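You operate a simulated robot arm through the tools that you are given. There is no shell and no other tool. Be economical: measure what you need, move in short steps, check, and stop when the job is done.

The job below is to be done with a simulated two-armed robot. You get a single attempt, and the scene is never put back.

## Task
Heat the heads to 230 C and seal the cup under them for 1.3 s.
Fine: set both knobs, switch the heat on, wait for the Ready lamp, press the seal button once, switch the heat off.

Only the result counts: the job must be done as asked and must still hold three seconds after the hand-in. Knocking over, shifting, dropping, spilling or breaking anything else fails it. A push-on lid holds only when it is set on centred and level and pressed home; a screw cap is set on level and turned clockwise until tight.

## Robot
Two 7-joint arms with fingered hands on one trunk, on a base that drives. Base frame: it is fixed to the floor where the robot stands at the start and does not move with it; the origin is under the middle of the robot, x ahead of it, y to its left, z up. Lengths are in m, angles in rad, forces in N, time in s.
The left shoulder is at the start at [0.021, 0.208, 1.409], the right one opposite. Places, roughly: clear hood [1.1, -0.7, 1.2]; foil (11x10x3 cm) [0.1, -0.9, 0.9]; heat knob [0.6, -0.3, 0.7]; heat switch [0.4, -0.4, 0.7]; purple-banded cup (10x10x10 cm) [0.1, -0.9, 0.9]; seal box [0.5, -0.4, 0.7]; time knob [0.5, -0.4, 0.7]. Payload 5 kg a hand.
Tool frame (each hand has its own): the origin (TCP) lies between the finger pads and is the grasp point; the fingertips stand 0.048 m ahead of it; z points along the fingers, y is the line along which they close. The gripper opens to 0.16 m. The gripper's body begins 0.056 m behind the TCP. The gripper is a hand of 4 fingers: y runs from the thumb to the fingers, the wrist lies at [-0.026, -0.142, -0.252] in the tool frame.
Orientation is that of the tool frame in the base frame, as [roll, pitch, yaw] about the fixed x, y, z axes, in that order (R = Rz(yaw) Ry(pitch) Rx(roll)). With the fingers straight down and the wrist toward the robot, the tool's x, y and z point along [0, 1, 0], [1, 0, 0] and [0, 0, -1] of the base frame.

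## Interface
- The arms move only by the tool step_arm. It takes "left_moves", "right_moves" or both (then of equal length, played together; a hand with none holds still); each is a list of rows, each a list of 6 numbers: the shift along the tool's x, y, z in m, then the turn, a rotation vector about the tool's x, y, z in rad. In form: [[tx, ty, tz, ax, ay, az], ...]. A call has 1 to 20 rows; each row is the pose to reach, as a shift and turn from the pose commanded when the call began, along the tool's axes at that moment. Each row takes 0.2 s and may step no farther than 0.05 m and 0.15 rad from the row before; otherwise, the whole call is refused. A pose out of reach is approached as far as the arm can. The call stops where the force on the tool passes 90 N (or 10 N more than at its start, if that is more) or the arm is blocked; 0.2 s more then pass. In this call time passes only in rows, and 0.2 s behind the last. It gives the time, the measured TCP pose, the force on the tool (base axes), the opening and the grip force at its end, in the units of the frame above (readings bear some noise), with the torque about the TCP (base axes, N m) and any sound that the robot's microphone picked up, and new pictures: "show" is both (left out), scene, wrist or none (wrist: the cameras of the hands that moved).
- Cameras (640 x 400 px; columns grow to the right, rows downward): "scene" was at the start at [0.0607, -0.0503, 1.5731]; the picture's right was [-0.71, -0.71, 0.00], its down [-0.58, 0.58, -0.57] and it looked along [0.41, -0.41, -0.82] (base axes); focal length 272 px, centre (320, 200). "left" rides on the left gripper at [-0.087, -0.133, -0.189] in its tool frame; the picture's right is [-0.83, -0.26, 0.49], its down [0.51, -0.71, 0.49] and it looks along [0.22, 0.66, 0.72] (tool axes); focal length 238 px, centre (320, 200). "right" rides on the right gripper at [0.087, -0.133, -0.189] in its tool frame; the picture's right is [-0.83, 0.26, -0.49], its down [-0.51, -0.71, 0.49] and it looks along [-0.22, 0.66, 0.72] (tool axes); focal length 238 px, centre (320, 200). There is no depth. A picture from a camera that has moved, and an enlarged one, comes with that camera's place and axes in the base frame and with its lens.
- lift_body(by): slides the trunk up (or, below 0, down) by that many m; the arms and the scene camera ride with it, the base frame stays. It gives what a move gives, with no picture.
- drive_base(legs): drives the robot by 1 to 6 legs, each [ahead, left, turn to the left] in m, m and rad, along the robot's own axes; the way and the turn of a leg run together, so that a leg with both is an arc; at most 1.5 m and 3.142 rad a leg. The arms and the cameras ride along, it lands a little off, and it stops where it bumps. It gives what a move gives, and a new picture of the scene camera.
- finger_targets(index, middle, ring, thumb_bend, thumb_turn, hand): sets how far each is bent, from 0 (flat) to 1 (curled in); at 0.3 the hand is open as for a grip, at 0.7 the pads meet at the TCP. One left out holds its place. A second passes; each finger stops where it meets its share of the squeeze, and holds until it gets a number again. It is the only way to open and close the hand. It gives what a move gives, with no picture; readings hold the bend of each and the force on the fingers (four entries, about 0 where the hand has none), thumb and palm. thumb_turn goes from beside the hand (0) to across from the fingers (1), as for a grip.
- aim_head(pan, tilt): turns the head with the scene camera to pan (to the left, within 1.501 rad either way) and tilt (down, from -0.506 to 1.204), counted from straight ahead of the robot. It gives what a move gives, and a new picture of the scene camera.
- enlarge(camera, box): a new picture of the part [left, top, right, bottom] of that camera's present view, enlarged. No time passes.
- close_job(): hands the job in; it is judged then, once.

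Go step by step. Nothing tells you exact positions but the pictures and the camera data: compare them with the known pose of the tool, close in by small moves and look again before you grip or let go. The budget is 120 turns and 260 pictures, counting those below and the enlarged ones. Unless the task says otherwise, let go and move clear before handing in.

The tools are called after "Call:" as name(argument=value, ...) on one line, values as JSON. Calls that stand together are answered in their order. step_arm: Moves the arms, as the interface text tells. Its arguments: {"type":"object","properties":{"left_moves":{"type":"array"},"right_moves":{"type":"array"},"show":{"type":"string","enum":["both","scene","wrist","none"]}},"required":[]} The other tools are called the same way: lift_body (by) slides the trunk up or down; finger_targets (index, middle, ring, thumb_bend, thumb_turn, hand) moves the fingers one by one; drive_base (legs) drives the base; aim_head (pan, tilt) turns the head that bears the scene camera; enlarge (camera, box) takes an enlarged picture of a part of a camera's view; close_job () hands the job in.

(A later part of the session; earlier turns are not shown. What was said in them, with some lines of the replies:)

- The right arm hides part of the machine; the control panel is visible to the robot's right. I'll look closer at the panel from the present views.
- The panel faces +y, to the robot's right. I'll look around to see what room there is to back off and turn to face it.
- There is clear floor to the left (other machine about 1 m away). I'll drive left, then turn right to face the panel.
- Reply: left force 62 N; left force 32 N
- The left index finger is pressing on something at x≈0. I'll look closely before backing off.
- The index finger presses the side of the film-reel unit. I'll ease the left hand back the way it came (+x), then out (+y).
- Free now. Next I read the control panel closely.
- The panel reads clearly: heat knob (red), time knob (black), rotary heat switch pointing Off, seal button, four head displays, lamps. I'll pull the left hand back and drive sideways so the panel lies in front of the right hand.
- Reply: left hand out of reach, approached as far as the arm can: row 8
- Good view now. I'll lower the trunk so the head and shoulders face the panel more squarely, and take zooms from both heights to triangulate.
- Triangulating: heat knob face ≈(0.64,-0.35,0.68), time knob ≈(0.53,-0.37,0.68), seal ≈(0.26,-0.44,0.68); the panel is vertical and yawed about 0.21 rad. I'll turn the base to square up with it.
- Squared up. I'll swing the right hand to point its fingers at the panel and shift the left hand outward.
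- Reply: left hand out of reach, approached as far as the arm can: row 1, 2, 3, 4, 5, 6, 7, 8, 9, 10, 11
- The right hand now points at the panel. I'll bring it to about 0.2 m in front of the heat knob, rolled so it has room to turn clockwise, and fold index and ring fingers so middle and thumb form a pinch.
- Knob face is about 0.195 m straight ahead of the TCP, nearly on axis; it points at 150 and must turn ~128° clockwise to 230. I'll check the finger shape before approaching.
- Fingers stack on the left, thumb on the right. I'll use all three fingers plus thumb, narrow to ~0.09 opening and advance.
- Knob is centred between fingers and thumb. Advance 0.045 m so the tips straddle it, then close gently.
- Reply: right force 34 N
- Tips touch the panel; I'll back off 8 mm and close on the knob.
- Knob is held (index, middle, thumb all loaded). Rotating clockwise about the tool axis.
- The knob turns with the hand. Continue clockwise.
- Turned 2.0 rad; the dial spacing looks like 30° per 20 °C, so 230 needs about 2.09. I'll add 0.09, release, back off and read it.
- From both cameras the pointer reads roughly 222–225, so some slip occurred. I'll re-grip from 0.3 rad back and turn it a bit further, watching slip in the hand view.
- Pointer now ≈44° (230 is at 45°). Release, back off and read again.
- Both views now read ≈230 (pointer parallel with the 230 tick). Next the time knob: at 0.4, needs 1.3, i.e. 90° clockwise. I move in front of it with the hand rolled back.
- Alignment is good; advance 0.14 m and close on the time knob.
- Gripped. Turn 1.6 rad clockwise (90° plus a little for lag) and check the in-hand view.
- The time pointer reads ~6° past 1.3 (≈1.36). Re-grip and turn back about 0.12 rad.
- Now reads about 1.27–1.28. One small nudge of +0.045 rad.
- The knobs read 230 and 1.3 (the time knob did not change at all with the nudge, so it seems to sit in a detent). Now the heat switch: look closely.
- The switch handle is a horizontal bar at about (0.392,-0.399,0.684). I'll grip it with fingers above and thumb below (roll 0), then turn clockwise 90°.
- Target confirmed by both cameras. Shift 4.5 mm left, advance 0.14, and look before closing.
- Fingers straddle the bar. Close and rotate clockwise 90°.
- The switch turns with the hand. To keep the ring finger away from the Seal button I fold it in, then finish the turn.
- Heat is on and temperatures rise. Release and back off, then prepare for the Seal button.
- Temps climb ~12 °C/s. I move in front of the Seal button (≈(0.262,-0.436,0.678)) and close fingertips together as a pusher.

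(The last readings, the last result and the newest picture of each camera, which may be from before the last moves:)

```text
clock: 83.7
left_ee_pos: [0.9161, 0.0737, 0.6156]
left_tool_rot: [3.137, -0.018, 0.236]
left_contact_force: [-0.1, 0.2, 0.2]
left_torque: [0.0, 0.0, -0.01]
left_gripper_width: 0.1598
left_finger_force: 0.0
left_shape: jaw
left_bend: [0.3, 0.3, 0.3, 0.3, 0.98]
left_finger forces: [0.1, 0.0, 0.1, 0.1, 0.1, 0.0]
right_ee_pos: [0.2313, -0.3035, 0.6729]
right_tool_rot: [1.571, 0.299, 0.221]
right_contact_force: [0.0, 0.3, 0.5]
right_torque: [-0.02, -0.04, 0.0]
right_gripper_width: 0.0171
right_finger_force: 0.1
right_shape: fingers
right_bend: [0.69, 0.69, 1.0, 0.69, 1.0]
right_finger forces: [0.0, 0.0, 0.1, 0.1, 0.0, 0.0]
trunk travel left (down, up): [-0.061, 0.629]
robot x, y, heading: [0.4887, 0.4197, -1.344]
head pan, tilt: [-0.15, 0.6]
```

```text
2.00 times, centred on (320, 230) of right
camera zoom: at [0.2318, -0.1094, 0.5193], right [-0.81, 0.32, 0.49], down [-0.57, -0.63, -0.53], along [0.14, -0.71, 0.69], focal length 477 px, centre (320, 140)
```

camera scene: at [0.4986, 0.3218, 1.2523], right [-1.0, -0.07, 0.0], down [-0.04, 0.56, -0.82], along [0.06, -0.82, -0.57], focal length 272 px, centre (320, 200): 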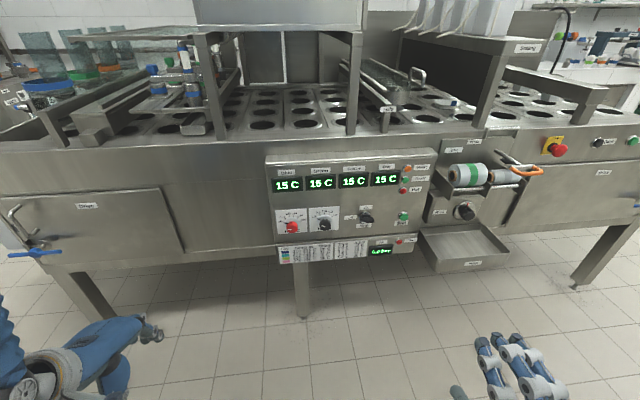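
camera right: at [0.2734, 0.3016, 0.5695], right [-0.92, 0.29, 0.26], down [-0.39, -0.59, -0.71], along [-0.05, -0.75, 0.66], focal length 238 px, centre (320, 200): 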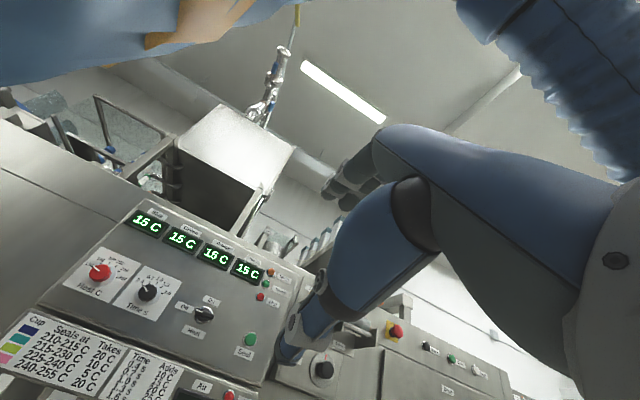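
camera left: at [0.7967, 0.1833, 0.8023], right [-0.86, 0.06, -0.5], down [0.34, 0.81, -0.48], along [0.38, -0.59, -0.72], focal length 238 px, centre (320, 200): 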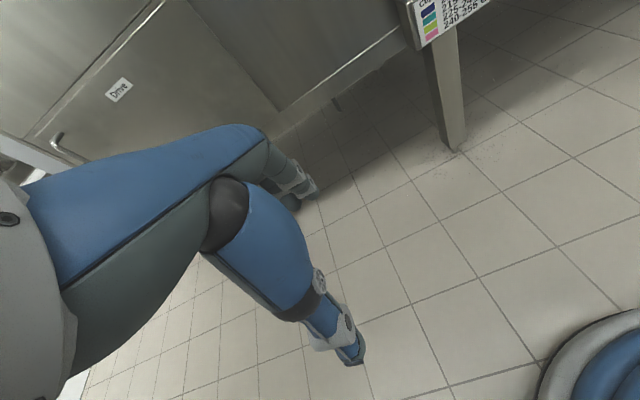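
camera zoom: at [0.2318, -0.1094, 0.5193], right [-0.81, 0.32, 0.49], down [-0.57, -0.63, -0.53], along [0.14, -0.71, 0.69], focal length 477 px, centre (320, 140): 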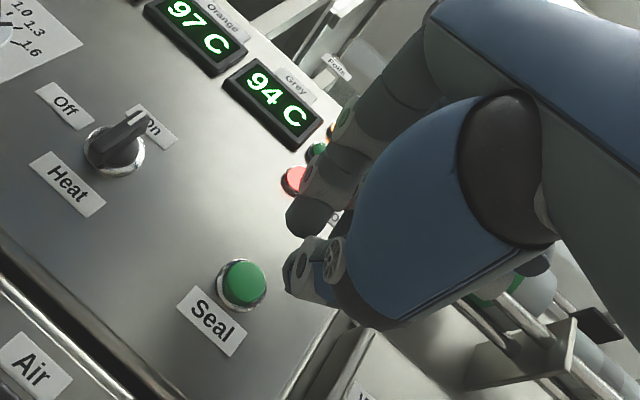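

Align on the button and hold the tips ~15 mm off it while waiting for Ready.

Call:
step_arm(right_moves=[[0.0024, 0.005, 0.02, 0, 0, 0], [0.0024, 0.005, 0.045, 0, 0, 0], [0.0024, 0.005, 0.068, 0, 0, 0]], show="none")

Call:
enlarge(camera="scene", box=[300, 130, 470, 250])

Call:
enlarge(camera="right", box=[220, 170, 380, 300])

```text
clock: 84.5
left_ee_pos: [0.915, 0.0743, 0.6157]
left_tool_rot: [3.137, -0.016, 0.234]
left_contact_force: [-0.6, 0.4, 0.0]
left_torque: [0.0, 0.01, -0.02]
left_gripper_width: 0.1598
left_finger_force: 0.1
left_shape: jaw
left_bend: [0.3, 0.3, 0.3, 0.3, 0.98]
left_finger forces: [0.1, 0.1, 0.0, 0.1, 0.0, 0.0]
right_ee_pos: [0.2467, -0.3698, 0.6757]
right_tool_rot: [1.572, 0.297, 0.222]
right_contact_force: [-0.4, 0.5, -1.1]
right_torque: [-0.04, 0.01, 0.03]
right_gripper_width: 0.0171
right_finger_force: 0.1
right_shape: fingers
right_bend: [0.69, 0.69, 1.0, 0.69, 1.0]
right_finger forces: [0.1, 0.0, 0.0, 0.0, 0.0, 0.1]
trunk travel left (down, up): [-0.061, 0.629]
robot x, y, heading: [0.4873, 0.4194, -1.35]
head pan, tilt: [-0.15, 0.6]
```

```text
3.33 times, centred on (385, 190) of scene
camera zoom: at [0.4988, 0.3215, 1.2522], right [-1.0, -0.07, 0.0], down [-0.04, 0.56, -0.82], along [0.06, -0.82, -0.57], focal length 908 px, centre (103, 233)
```

zoom: 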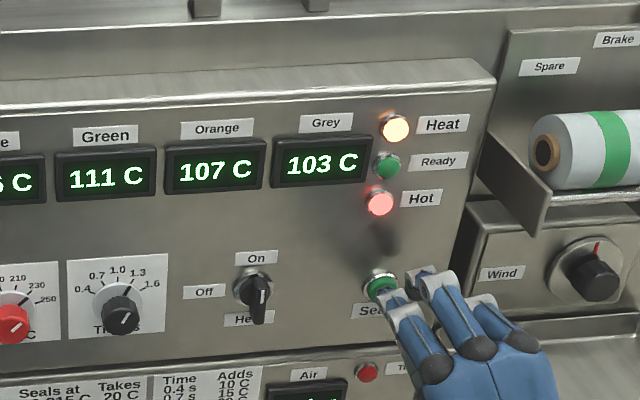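

```text
3.08 times, centred on (300, 235) of right
camera zoom: at [0.2479, -0.1745, 0.5233], right [-0.81, 0.32, 0.49], down [-0.57, -0.63, -0.53], along [0.14, -0.71, 0.69], focal length 733 px, centre (382, 92)
```

zoom: 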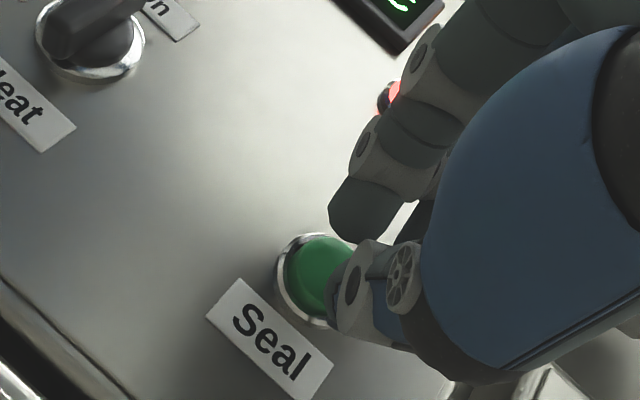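

Tips are in front of the button; wait for heating.

Call:
step_arm(right_moves=[[0, 0, 0, 0, 0, 0], [0, 0, 0, 0, 0, 0], [0, 0, 0, 0, 0, 0], [0, 0, 0, 0, 0, 0], [0, 0, 0, 0, 0, 0], [0, 0, 0, 0, 0, 0], [0, 0, 0, 0, 0, 0], [0, 0, 0, 0, 0, 0], [0, 0, 0, 0, 0, 0], [0, 0, 0, 0, 0, 0], [0, 0, 0, 0, 0, 0], [0, 0, 0, 0, 0, 0], [0, 0, 0, 0, 0, 0], [0, 0, 0, 0, 0, 0], [0, 0, 0, 0, 0, 0], [0, 0, 0, 0, 0, 0], [0, 0, 0, 0, 0, 0], [0, 0, 0, 0, 0, 0], [0, 0, 0, 0, 0, 0], [0, 0, 0, 0, 0, 0]], show="none")

Call:
step_arm(right_moves=[[0, 0, 0, 0, 0, 0], [0, 0, 0, 0, 0, 0], [0, 0, 0, 0, 0, 0], [0, 0, 0, 0, 0, 0], [0, 0, 0, 0, 0, 0], [0, 0, 0, 0, 0, 0], [0, 0, 0, 0, 0, 0], [0, 0, 0, 0, 0, 0], [0, 0, 0, 0, 0, 0], [0, 0, 0, 0, 0, 0], [0, 0, 0, 0, 0, 0], [0, 0, 0, 0, 0, 0], [0, 0, 0, 0, 0, 0], [0, 0, 0, 0, 0, 0], [0, 0, 0, 0, 0, 0], [0, 0, 0, 0, 0, 0], [0, 0, 0, 0, 0, 0], [0, 0, 0, 0, 0, 0], [0, 0, 0, 0, 0, 0], [0, 0, 0, 0, 0, 0]], show="none")

Call:
enlarge(camera="scene", box=[260, 130, 430, 245])

```text
clock: 88.7
left_ee_pos: [0.9166, 0.0747, 0.6158]
left_tool_rot: [3.138, -0.017, 0.236]
left_contact_force: [0.2, 0.0, -0.9]
left_torque: [0.01, 0.02, 0.03]
left_gripper_width: 0.1598
left_finger_force: 0.1
left_shape: jaw
left_bend: [0.3, 0.3, 0.3, 0.3, 0.98]
left_finger forces: [0.0, 0.0, 0.1, 0.0, 0.0, 0.1]
right_ee_pos: [0.2464, -0.3684, 0.6772]
right_tool_rot: [1.571, 0.299, 0.222]
right_contact_force: [-0.3, -0.4, 0.3]
right_torque: [0.03, 0.01, 0.0]
right_gripper_width: 0.017
right_finger_force: 0.1
right_shape: fingers
right_bend: [0.69, 0.69, 1.0, 0.69, 1.0]
right_finger forces: [0.1, 0.0, 0.0, 0.0, 0.0, 0.0]
trunk travel left (down, up): [-0.061, 0.629]
robot x, y, heading: [0.4917, 0.4193, -1.355]
head pan, tilt: [-0.15, 0.6]
```

```text
clock: 92.8
left_ee_pos: [0.9168, 0.0739, 0.6151]
left_tool_rot: [3.139, -0.018, 0.236]
left_contact_force: [-0.5, 0.5, 0.1]
left_torque: [0.02, -0.01, -0.02]
left_gripper_width: 0.1598
left_finger_force: 0.2
left_shape: jaw
left_bend: [0.3, 0.3, 0.3, 0.3, 0.98]
left_finger forces: [0.1, 0.0, 0.0, 0.0, 0.1, 0.1]
right_ee_pos: [0.2475, -0.3688, 0.678]
right_tool_rot: [1.572, 0.299, 0.223]
right_contact_force: [0.0, 1.1, -0.3]
right_torque: [-0.02, -0.01, -0.02]
right_gripper_width: 0.017
right_finger_force: 0.1
right_shape: fingers
right_bend: [0.69, 0.69, 1.0, 0.69, 1.0]
right_finger forces: [0.1, 0.0, 0.1, 0.0, 0.0, 0.0]
trunk travel left (down, up): [-0.061, 0.629]
robot x, y, heading: [0.4902, 0.4181, -1.35]
head pan, tilt: [-0.15, 0.6]
```

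```text
3.48 times, centred on (345, 188) of scene
camera zoom: at [0.4987, 0.3216, 1.2522], right [-1.0, -0.07, 0.0], down [-0.04, 0.56, -0.82], along [0.06, -0.82, -0.57], focal length 947 px, centre (233, 244)
```

zoom: 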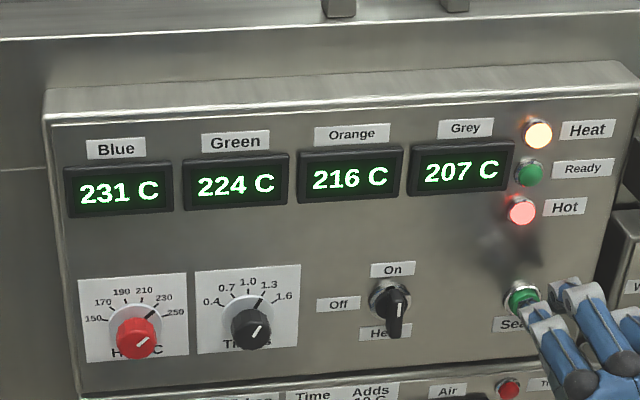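

Call:
step_arm(right_moves=[[0, 0, 0, 0, 0, 0], [0, 0, 0, 0, 0, 0], [0, 0, 0, 0, 0, 0], [0, 0, 0, 0, 0, 0], [0, 0, 0, 0, 0, 0], [0, 0, 0, 0, 0, 0], [0, 0, 0, 0, 0, 0], [0, 0, 0, 0, 0, 0], [0, 0, 0, 0, 0, 0], [0, 0, 0, 0, 0, 0], [0, 0, 0, 0, 0, 0], [0, 0, 0, 0, 0, 0], [0, 0, 0, 0, 0, 0], [0, 0, 0, 0, 0, 0]], show="none")

Call:
enlarge(camera="scene", box=[260, 130, 430, 245])

```text
clock: 95.8
left_ee_pos: [0.9158, 0.0746, 0.6153]
left_tool_rot: [3.139, -0.018, 0.236]
left_contact_force: [-0.4, -0.4, 0.0]
left_torque: [0.02, -0.01, 0.02]
left_gripper_width: 0.1598
left_finger_force: 0.0
left_shape: jaw
left_bend: [0.3, 0.3, 0.3, 0.3, 0.98]
left_finger forces: [0.0, 0.0, 0.0, 0.0, 0.0, 0.0]
right_ee_pos: [0.2475, -0.369, 0.677]
right_tool_rot: [1.571, 0.297, 0.224]
right_contact_force: [0.1, -0.1, 0.0]
right_torque: [-0.02, -0.01, 0.01]
right_gripper_width: 0.0173
right_finger_force: 0.0
right_shape: fingers
right_bend: [0.69, 0.69, 1.0, 0.69, 1.0]
right_finger forces: [0.0, 0.1, 0.1, 0.0, 0.1, 0.1]
trunk travel left (down, up): [-0.061, 0.629]
robot x, y, heading: [0.4922, 0.42, -1.352]
head pan, tilt: [-0.15, 0.6]
```

```text
3.48 times, centred on (345, 188) of scene
camera zoom: at [0.4987, 0.3216, 1.2522], right [-1.0, -0.07, 0.0], down [-0.04, 0.56, -0.82], along [0.06, -0.82, -0.57], focal length 947 px, centre (233, 244)
```

zoom: 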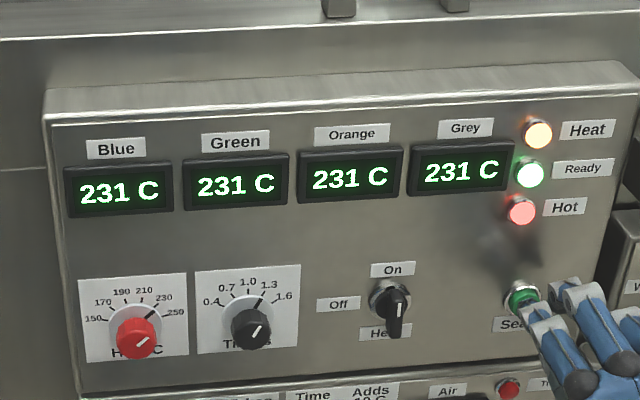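

All heads at 231 °C and Ready is lit. Press the Seal button once.

Call:
step_arm(right_moves=[[0, 0, 0.01, 0, 0, 0], [0, 0, 0.016, 0, 0, 0], [0, 0, 0.02, 0, 0, 0], [0, 0, 0.024, 0, 0, 0]], show="scene")

```text
clock: 96.8
left_ee_pos: [0.9148, 0.0754, 0.6162]
left_tool_rot: [3.137, -0.019, 0.234]
left_contact_force: [-0.9, -0.3, -0.5]
left_torque: [0.01, 0.01, 0.02]
left_gripper_width: 0.1597
left_finger_force: 0.0
left_shape: jaw
left_bend: [0.3, 0.3, 0.3, 0.3, 0.98]
left_finger forces: [0.0, 0.0, 0.1, 0.0, 0.1, 0.0]
right_ee_pos: [0.2515, -0.3869, 0.678]
right_tool_rot: [1.57, 0.297, 0.223]
right_contact_force: [-4.9, 40.6, 5.8]
right_torque: [-0.43, -0.12, 0.61]
right_gripper_width: 0.0164
right_finger_force: 20.5
right_shape: fingers
right_bend: [0.69, 0.69, 1.0, 0.69, 1.0]
right_finger forces: [34.0, 0.1, 0.1, 0.0, 7.5, 0.0]
trunk travel left (down, up): [-0.061, 0.629]
robot x, y, heading: [0.4924, 0.4211, -1.347]
head pan, tilt: [-0.15, 0.6]
heard: click
camera scene: at [0.4984, 0.3246, 1.2525], right [-1.0, -0.07, 0.0], down [-0.04, 0.56, -0.83], along [0.06, -0.82, -0.56], focal length 272 px, centre (320, 200)
```

scene: 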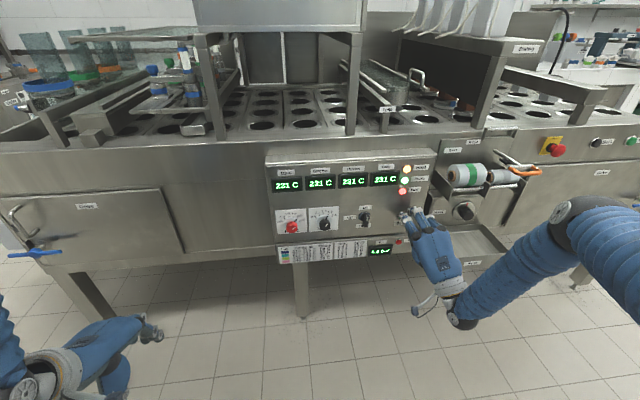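

Click heard and air pressure dropped: the seal cycle runs. Back off and check.

Call:
step_arm(right_moves=[[0, 0, -0.03, 0, 0, 0], [0, 0, -0.07, 0, 0, 0], [0, 0, -0.1, 0, 0, 0]], show="none")

Call:
enlarge(camera="scene", box=[260, 70, 500, 270])

```text
clock: 97.7
left_ee_pos: [0.9153, 0.0744, 0.6154]
left_tool_rot: [3.139, -0.02, 0.236]
left_contact_force: [0.2, 0.6, 0.9]
left_torque: [-0.03, -0.06, -0.02]
left_gripper_width: 0.1599
left_finger_force: 0.1
left_shape: jaw
left_bend: [0.3, 0.3, 0.3, 0.3, 0.98]
left_finger forces: [0.0, 0.1, 0.0, 0.0, 0.0, 0.0]
right_ee_pos: [0.2303, -0.2906, 0.6769]
right_tool_rot: [1.57, 0.298, 0.222]
right_contact_force: [0.0, -1.1, 0.0]
right_torque: [0.05, 0.02, -0.01]
right_gripper_width: 0.0168
right_finger_force: 0.0
right_shape: fingers
right_bend: [0.69, 0.69, 1.0, 0.69, 1.0]
right_finger forces: [0.1, 0.0, 0.0, 0.1, 0.1, 0.1]
trunk travel left (down, up): [-0.061, 0.629]
robot x, y, heading: [0.4909, 0.4185, -1.352]
head pan, tilt: [-0.15, 0.6]
```

```text
2.00 times, centred on (380, 170) of scene
camera zoom: at [0.4985, 0.3217, 1.2523], right [-1.0, -0.07, 0.0], down [-0.04, 0.56, -0.82], along [0.06, -0.82, -0.57], focal length 545 px, centre (200, 260)
```

zoom: 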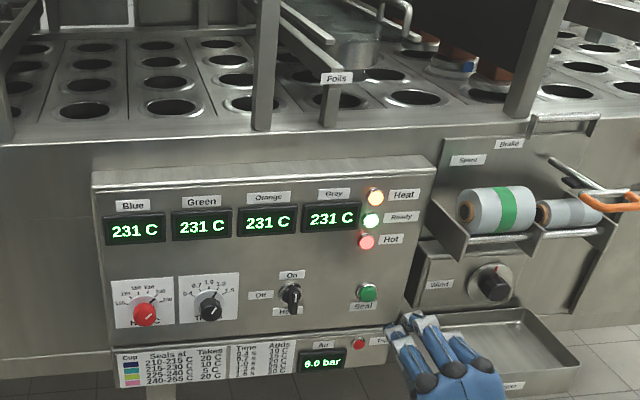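

Displays hold at 231, air is back to 6.0 bar. Now return to the switch at the same grip (roll 1.56) to turn it off.

Call:
step_arm(right_moves=[[0.009, 0.004, -0.03, 0, 0, 0.143], [0.018, 0.008, -0.045, 0, 0, 0.286], [0.028, 0.012, -0.045, 0, 0, 0.429], [0.038, 0.016, -0.045, 0, 0, 0.572], [0.048, 0.02, -0.045, 0, 0, 0.715], [0.058, 0.024, -0.045, 0, 0, 0.858], [0.068, 0.028, -0.045, 0, 0, 1.0], [0.078, 0.032, -0.045, 0, 0, 1.144], [0.088, 0.036, -0.045, 0, 0, 1.287], [0.098, 0.04, -0.045, 0, 0, 1.43], [0.108, 0.044, -0.045, 0, 0, 1.573], [0.118, 0.047, -0.045, 0, 0, 1.716], [0.1266, 0.0492, -0.045, 0, 0, 1.86]], show="none")

Call:
finger_targets(hand="right", index=0.55, middle=0.55, ring=0.65, thumb_bend=0.52)

Call:
enlarge(camera="scene", box=[310, 150, 430, 250])

Call:
enlarge(camera="right", box=[200, 130, 440, 330])

```text
clock: 100.5
left_ee_pos: [0.9152, 0.0742, 0.6154]
left_tool_rot: [3.137, -0.017, 0.236]
left_contact_force: [0.7, -0.3, -1.3]
left_torque: [0.05, 0.03, -0.01]
left_gripper_width: 0.1598
left_finger_force: 0.1
left_shape: jaw
left_bend: [0.3, 0.3, 0.3, 0.3, 0.98]
left_finger forces: [0.1, 0.0, 0.1, 0.0, 0.0, 0.1]
right_ee_pos: [0.3537, -0.2199, 0.6864]
right_tool_rot: [1.527, -1.564, 0.265]
right_contact_force: [0.4, 0.5, 0.6]
right_torque: [0.0, -0.02, 0.02]
right_gripper_width: 0.017
right_finger_force: 0.1
right_shape: fingers
right_bend: [0.69, 0.69, 1.0, 0.69, 1.0]
right_finger forces: [0.0, 0.0, 0.0, 0.1, 0.1, 0.1]
trunk travel left (down, up): [-0.061, 0.629]
robot x, y, heading: [0.4938, 0.4159, -1.345]
head pan, tilt: [-0.15, 0.6]
```

```text
clock: 101.5
left_ee_pos: [0.9167, 0.0751, 0.6157]
left_tool_rot: [3.14, -0.018, 0.237]
left_contact_force: [-0.9, -0.3, -0.6]
left_torque: [-0.01, -0.02, 0.0]
left_gripper_width: 0.1599
left_finger_force: 0.1
left_shape: jaw
left_bend: [0.3, 0.3, 0.3, 0.3, 0.98]
left_finger forces: [0.0, 0.0, 0.0, 0.1, 0.0, 0.0]
right_ee_pos: [0.3544, -0.2201, 0.6873]
right_tool_rot: [1.467, -1.562, 0.326]
right_contact_force: [0.2, 0.5, -0.2]
right_torque: [0.02, 0.03, 0.02]
right_gripper_width: 0.0766
right_finger_force: 0.0
right_shape: fingers
right_bend: [0.55, 0.55, 0.65, 0.52, 1.0]
right_finger forces: [0.0, 0.0, 0.0, 0.0, 0.0, 0.0]
trunk travel left (down, up): [-0.061, 0.629]
robot x, y, heading: [0.4915, 0.4206, -1.349]
head pan, tilt: [-0.15, 0.6]
```

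```text
4.00 times, centred on (370, 200) of scene
camera zoom: at [0.4988, 0.3217, 1.2522], right [-1.0, -0.07, 0.0], down [-0.04, 0.56, -0.82], along [0.06, -0.82, -0.57], focal length 1090 px, centre (120, 200)
```

zoom: 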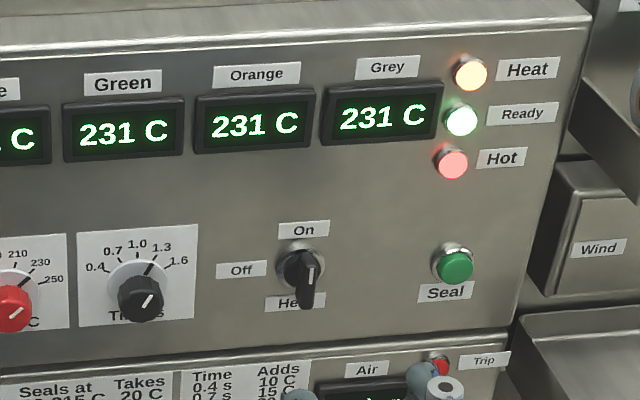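

```text
2.00 times, centred on (320, 230) of right
camera zoom: at [0.4425, -0.005, 0.7705], right [-0.37, 0.42, -0.83], down [0.79, -0.32, -0.51], along [-0.48, -0.85, -0.21], focal length 477 px, centre (320, 140)
```

zoom: 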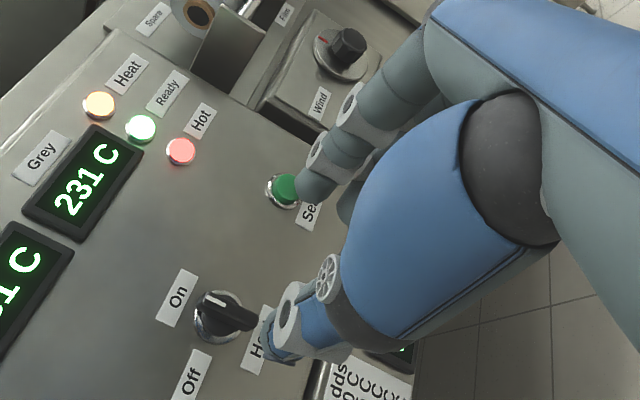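

Line-up matches the earlier release pose. Advance, grip and turn counter-clockwise to Off.

Call:
step_arm(right_moves=[[0, 0, 0.035, 0, 0, 0], [0, 0, 0.07, 0, 0, 0], [0, 0, 0.105, 0, 0, 0], [0, 0, 0.135, 0, 0, 0]], show="none")

Call:
finger_targets(hand="right", index=0.75, middle=0.75, thumb_bend=0.75)

Call:
step_arm(right_moves=[[0, 0, 0, 0, 0, -0.12], [0, 0, 0, 0, 0, -0.24], [0, 0, 0, 0, 0, -0.36], [0, 0, 0, 0, 0, -0.48], [0, 0, 0, 0, 0, -0.6], [0, 0, 0, 0, 0, -0.72], [0, 0, 0, 0, 0, -0.84], [0, 0, 0, 0, 0, -0.96], [0, 0, 0, 0, 0, -1.08], [0, 0, 0, 0, 0, -1.2], [0, 0, 0, 0, 0, -1.32], [0, 0, 0, 0, 0, -1.44], [0, 0, 0, 0, 0, -1.56]], show="none")

Call:
enlarge(camera="scene", box=[310, 150, 430, 250])

```text
clock: 102.5
left_ee_pos: [0.9164, 0.0733, 0.6153]
left_tool_rot: [3.138, -0.018, 0.235]
left_contact_force: [0.3, -0.2, -0.3]
left_torque: [0.01, 0.01, -0.02]
left_gripper_width: 0.1599
left_finger_force: 0.0
left_shape: jaw
left_bend: [0.3, 0.3, 0.3, 0.3, 0.98]
left_finger forces: [0.0, 0.0, 0.0, 0.1, 0.1, 0.1]
right_ee_pos: [0.3829, -0.3511, 0.6861]
right_tool_rot: [1.663, -1.56, 0.128]
right_contact_force: [0.0, 0.8, -0.1]
right_torque: [-0.12, 0.01, 0.01]
right_gripper_width: 0.0768
right_finger_force: 0.1
right_shape: fingers
right_bend: [0.55, 0.55, 0.65, 0.52, 1.0]
right_finger forces: [0.0, 0.1, 0.1, 0.0, 0.0, 0.1]
trunk travel left (down, up): [-0.061, 0.629]
robot x, y, heading: [0.4941, 0.4187, -1.348]
head pan, tilt: [-0.15, 0.6]
```

```text
clock: 103.5
left_ee_pos: [0.9157, 0.0726, 0.6159]
left_tool_rot: [3.138, -0.018, 0.236]
left_contact_force: [-1.0, 0.0, 0.0]
left_torque: [-0.01, 0.0, 0.01]
left_gripper_width: 0.1599
left_finger_force: 0.3
left_shape: jaw
left_bend: [0.3, 0.3, 0.3, 0.3, 0.98]
left_finger forces: [0.0, 0.0, 0.0, 0.0, 0.0, 0.0]
right_ee_pos: [0.3842, -0.3507, 0.6866]
right_tool_rot: [1.775, -1.56, 0.018]
right_contact_force: [3.6, -11.1, -2.6]
right_torque: [0.07, 0.16, 0.04]
right_gripper_width: 0.0191
right_finger_force: 17.6
right_shape: fingers
right_bend: [0.71, 0.71, 0.65, 0.67, 1.0]
right_finger forces: [7.5, 9.6, 0.0, 0.0, 18.5, 0.2]
trunk travel left (down, up): [-0.061, 0.629]
robot x, y, heading: [0.4868, 0.4166, -1.345]
head pan, tilt: [-0.15, 0.6]
```

```text
clock: 106.2
left_ee_pos: [0.9164, 0.0743, 0.615]
left_tool_rot: [3.139, -0.016, 0.237]
left_contact_force: [-0.2, 0.1, 0.4]
left_torque: [0.01, 0.0, -0.02]
left_gripper_width: 0.1602
left_finger_force: 0.1
left_shape: jaw
left_bend: [0.3, 0.3, 0.3, 0.3, 0.98]
left_finger forces: [0.1, 0.0, 0.0, 0.0, 0.1, 0.0]
right_ee_pos: [0.3851, -0.3518, 0.6886]
right_tool_rot: [1.571, 0.0, 0.224]
right_contact_force: [8.5, 1.9, 5.9]
right_torque: [-0.2, -0.08, 0.17]
right_gripper_width: 0.0216
right_finger_force: 20.3
right_shape: fingers
right_bend: [0.72, 0.74, 0.65, 0.69, 1.0]
right_finger forces: [10.5, 10.6, 0.0, 0.0, 18.9, 0.1]
trunk travel left (down, up): [-0.061, 0.629]
robot x, y, heading: [0.4897, 0.4205, -1.354]
head pan, tilt: [-0.15, 0.6]
```

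```text
4.00 times, centred on (370, 200) of scene
camera zoom: at [0.4993, 0.3221, 1.2523], right [-1.0, -0.07, 0.0], down [-0.04, 0.56, -0.83], along [0.06, -0.82, -0.56], focal length 1090 px, centre (120, 200)
```

zoom: 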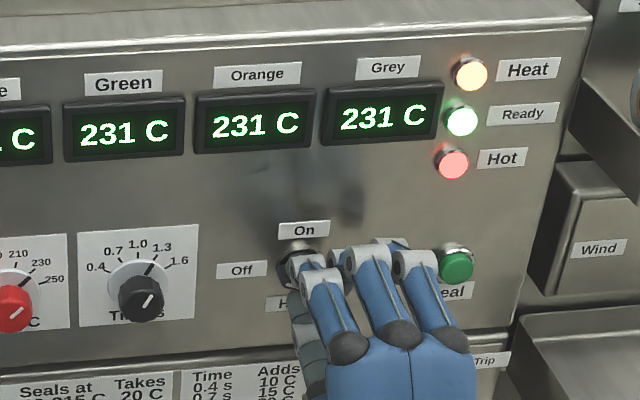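

The Heat lamp is still lit; see what the switch did.

Call:
enlarge(camera="right", box=[240, 180, 360, 290])

Call:
step_arm(right_moves=[[0, 0, 0, 0, 0, -0.12], [0, 0, 0, 0, 0, -0.24], [0, 0, 0, 0, 0, -0.36]], show="none")

Call:
enlarge(camera="right", box=[240, 180, 360, 290])

Call:
enlarge(camera="scene", box=[310, 150, 430, 250])

```text
3.64 times, centred on (300, 235) of right
camera zoom: at [0.4275, -0.1471, 0.5538], right [-0.92, 0.29, 0.26], down [-0.39, -0.59, -0.71], along [-0.05, -0.75, 0.66], focal length 867 px, centre (393, 73)
```

zoom: 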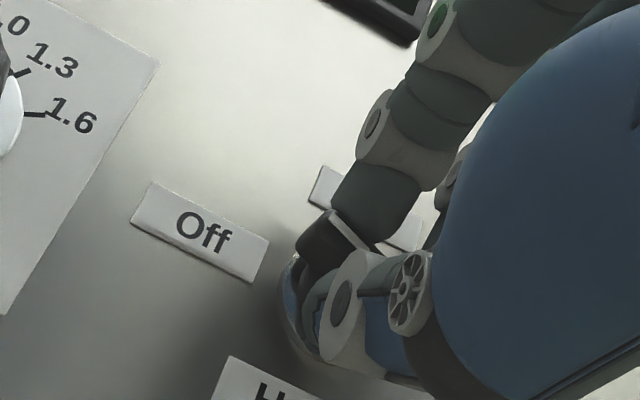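

```text
clock: 107.0
left_ee_pos: [0.9157, 0.0747, 0.6148]
left_tool_rot: [3.138, -0.018, 0.234]
left_contact_force: [-0.7, -0.2, -0.3]
left_torque: [-0.01, 0.02, 0.0]
left_gripper_width: 0.1598
left_finger_force: 0.1
left_shape: jaw
left_bend: [0.3, 0.3, 0.3, 0.3, 0.98]
left_finger forces: [0.0, 0.0, 0.0, 0.0, 0.0, 0.0]
right_ee_pos: [0.3841, -0.3516, 0.6871]
right_tool_rot: [1.571, 0.363, 0.223]
right_contact_force: [13.7, -3.2, 3.6]
right_torque: [-0.19, -0.13, 0.34]
right_gripper_width: 0.0219
right_finger_force: 18.4
right_shape: fingers
right_bend: [0.72, 0.74, 0.65, 0.69, 1.0]
right_finger forces: [9.9, 10.4, 0.0, 0.1, 16.6, 0.0]
trunk travel left (down, up): [-0.061, 0.629]
robot x, y, heading: [0.4952, 0.4193, -1.346]
head pan, tilt: [-0.15, 0.6]
```

```text
3.64 times, centred on (300, 235) of right
camera zoom: at [0.3762, -0.1585, 0.5313], right [-0.78, 0.32, 0.54], down [-0.6, -0.64, -0.48], along [0.19, -0.7, 0.69], focal length 867 px, centre (393, 73)
```

zoom: 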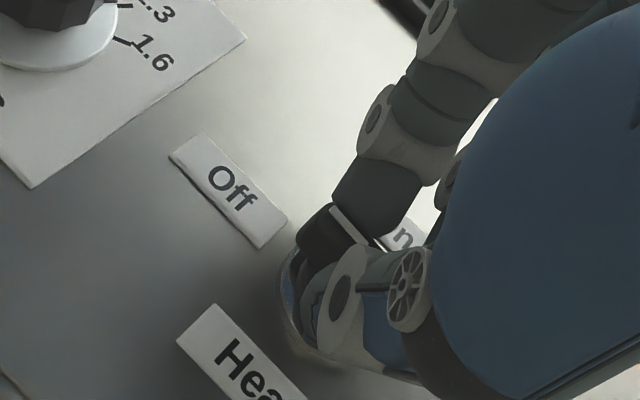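

```text
4.00 times, centred on (370, 200) of scene
camera zoom: at [0.4996, 0.3216, 1.2522], right [-1.0, -0.07, 0.0], down [-0.04, 0.56, -0.82], along [0.06, -0.82, -0.57], focal length 1090 px, centre (120, 200)
```

zoom: 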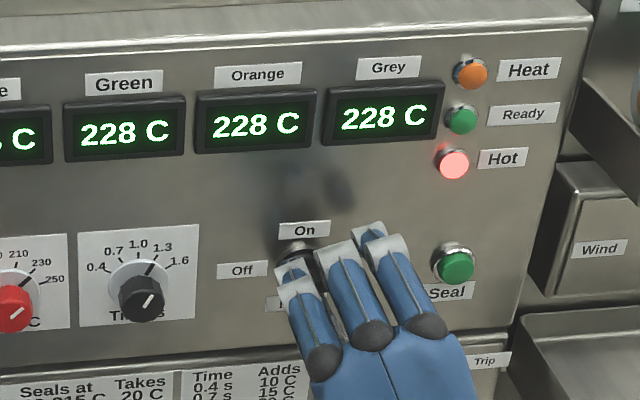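

Heat is off. A little more turn to seat it at Off, then release and back away.

Call:
step_arm(right_moves=[[0, 0, 0, 0, 0, -0.12], [0, 0, 0, 0, 0, -0.24], [0, 0, 0, 0, 0, -0.36], [0, 0, 0, 0, 0, -0.46]], show="none")

Call:
enlarge(camera="right", box=[240, 180, 360, 290])

Call:
finger_targets(hand="right", index=0.53, middle=0.53, ring=0.53, thumb_bend=0.5)

Call:
step_arm(right_moves=[[0, 0, -0.04, 0, 0, 0], [0, 0, -0.08, 0, 0, 0], [0, 0, -0.12, 0, 0, 0], [0, 0, -0.16, 0, 0, 0]], show="none")

Call:
enlarge(camera="scene", box=[260, 130, 430, 245])

Call:
enlarge(camera="scene", box=[340, 30, 560, 150])

```text
clock: 108.0
left_ee_pos: [0.9149, 0.074, 0.6164]
left_tool_rot: [3.137, -0.018, 0.234]
left_contact_force: [0.0, 0.6, -0.7]
left_torque: [0.0, -0.03, -0.01]
left_gripper_width: 0.1596
left_finger_force: 0.0
left_shape: jaw
left_bend: [0.3, 0.3, 0.3, 0.3, 0.98]
left_finger forces: [0.0, 0.0, 0.0, 0.1, 0.0, 0.0]
right_ee_pos: [0.3812, -0.3519, 0.6897]
right_tool_rot: [1.567, 0.819, 0.214]
right_contact_force: [-0.2, -1.8, 7.8]
right_torque: [-0.2, -0.8, -0.09]
right_gripper_width: 0.0261
right_finger_force: 26.0
right_shape: fingers
right_bend: [0.73, 0.75, 0.65, 0.71, 0.98]
right_finger forces: [25.8, 4.0, 0.0, 0.0, 22.5, 0.0]
trunk travel left (down, up): [-0.061, 0.629]
robot x, y, heading: [0.493, 0.4195, -1.357]
head pan, tilt: [-0.15, 0.6]
```

```text
3.64 times, centred on (300, 235) of right
camera zoom: at [0.3034, -0.1758, 0.5329], right [-0.48, 0.4, 0.79], down [-0.74, -0.67, -0.11], along [0.48, -0.63, 0.61], focal length 867 px, centre (393, 73)
```

zoom: 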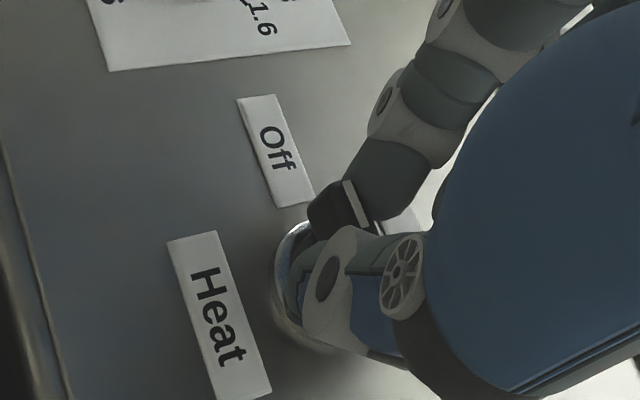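

```text
clock: 109.0
left_ee_pos: [0.918, 0.0741, 0.6151]
left_tool_rot: [3.138, -0.019, 0.237]
left_contact_force: [-0.5, 0.5, 0.0]
left_torque: [0.0, 0.02, -0.01]
left_gripper_width: 0.1601
left_finger_force: 0.1
left_shape: jaw
left_bend: [0.3, 0.3, 0.3, 0.3, 0.98]
left_finger forces: [0.1, 0.0, 0.0, 0.0, 0.1, 0.0]
right_ee_pos: [0.3845, -0.351, 0.6876]
right_tool_rot: [1.571, 0.82, 0.221]
right_contact_force: [-0.2, 0.6, 0.2]
right_torque: [-0.01, 0.0, 0.01]
right_gripper_width: 0.0844
right_finger_force: 0.1
right_shape: fingers
right_bend: [0.53, 0.53, 0.53, 0.5, 1.0]
right_finger forces: [0.0, 0.0, 0.1, 0.0, 0.0, 0.0]
trunk travel left (down, up): [-0.061, 0.629]
robot x, y, heading: [0.487, 0.4196, -1.348]
head pan, tilt: [-0.15, 0.6]
```

```text
clock: 110.0
left_ee_pos: [0.9165, 0.0744, 0.6162]
left_tool_rot: [3.138, -0.017, 0.235]
left_contact_force: [0.0, -0.4, -0.1]
left_torque: [-0.01, -0.01, -0.01]
left_gripper_width: 0.1599
left_finger_force: 0.1
left_shape: jaw
left_bend: [0.3, 0.3, 0.3, 0.3, 0.98]
left_finger forces: [0.0, 0.0, 0.1, 0.0, 0.0, 0.0]
right_ee_pos: [0.346, -0.197, 0.6867]
right_tool_rot: [1.57, 0.818, 0.222]
right_contact_force: [0.7, 0.0, 0.0]
right_torque: [0.06, 0.03, 0.0]
right_gripper_width: 0.0843
right_finger_force: 0.0
right_shape: fingers
right_bend: [0.53, 0.53, 0.53, 0.5, 1.0]
right_finger forces: [0.0, 0.1, 0.0, 0.0, 0.0, 0.1]
trunk travel left (down, up): [-0.061, 0.629]
robot x, y, heading: [0.4918, 0.415, -1.347]
head pan, tilt: [-0.15, 0.6]
```

```text
3.48 times, centred on (345, 188) of scene
camera zoom: at [0.4985, 0.3217, 1.2523], right [-1.0, -0.07, 0.0], down [-0.04, 0.56, -0.82], along [0.06, -0.82, -0.57], focal length 947 px, centre (233, 244)
```

zoom: 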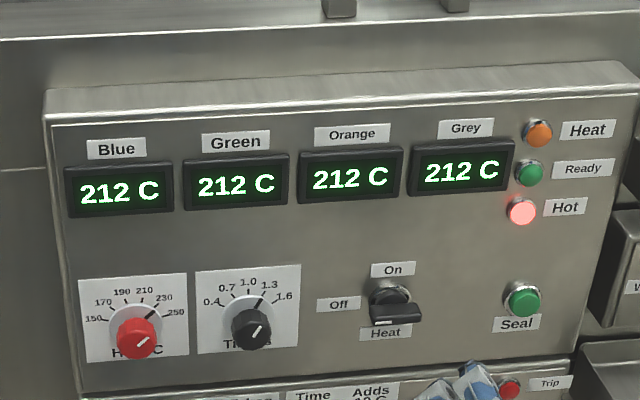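

```text
2.91 times, centred on (450, 90) of scene
camera zoom: at [0.4985, 0.3217, 1.2523], right [-1.0, -0.07, 0.0], down [-0.04, 0.56, -0.82], along [0.06, -0.82, -0.57], focal length 792 px, centre (-58, 520)
```

zoom: 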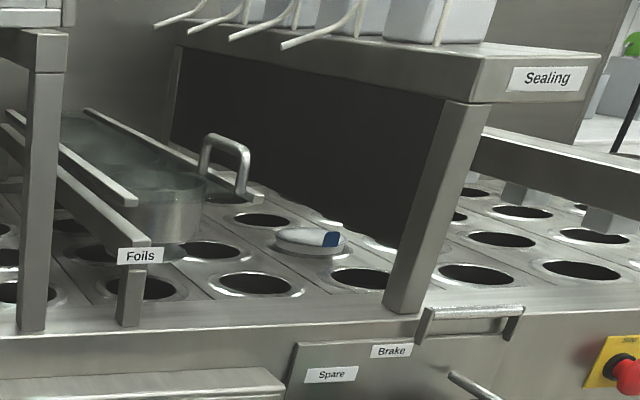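

Switch back at Off, lamps Heat/Ready out, temperature falling. A last look at the cup under the heads.

Call:
enlarge(camera="scene", box=[420, 90, 480, 130])

Call:
enlarge(camera="scene", box=[340, 210, 430, 265])

```text
10.00 times, centred on (450, 110) of scene
camera zoom: at [0.4985, 0.3217, 1.2523], right [-1.0, -0.07, 0.0], down [-0.04, 0.56, -0.82], along [0.06, -0.82, -0.57], focal length 2724 px, centre (-980, 1100)
```

zoom: 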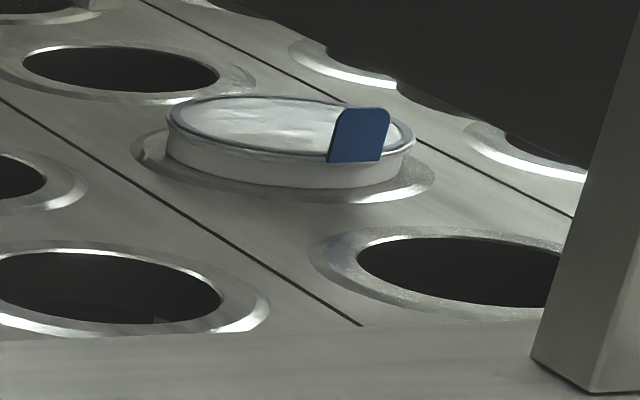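

```text
7.11 times, centred on (385, 238) of scene
camera zoom: at [0.4985, 0.3217, 1.2523], right [-1.0, -0.07, 0.0], down [-0.04, 0.56, -0.82], along [0.06, -0.82, -0.57], focal length 1937 px, centre (-142, -67)
```

zoom: 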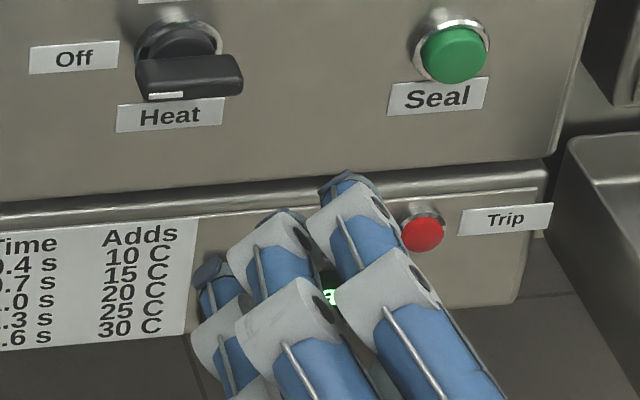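

The foil lies flat on the cup with a sealed rim, the switch is Off and the hand is clear; handing in.

Call:
close_job()

```text
The job is handed in.
```

I set the heads to about 230 °C and sealed the cup with one press of the Seal button. Then I switched the heat off and moved the hand clear.

- **Temperature:** all four heads read 231 °C and the Ready lamp was lit when I pressed.
- **Time knob:** I set it to the 1.3 s mark. My closest reading was about 1.28 s, and I did not measure the actual seal time.
- **Cup:** the foil lies flat on it and the rim looks sealed. I judged that from the camera only.
- **Contact:** early on, while I turned the base, the left index finger pressed against the film-reel unit at up to about 74 N. I backed it off and saw nothing moved or damaged.
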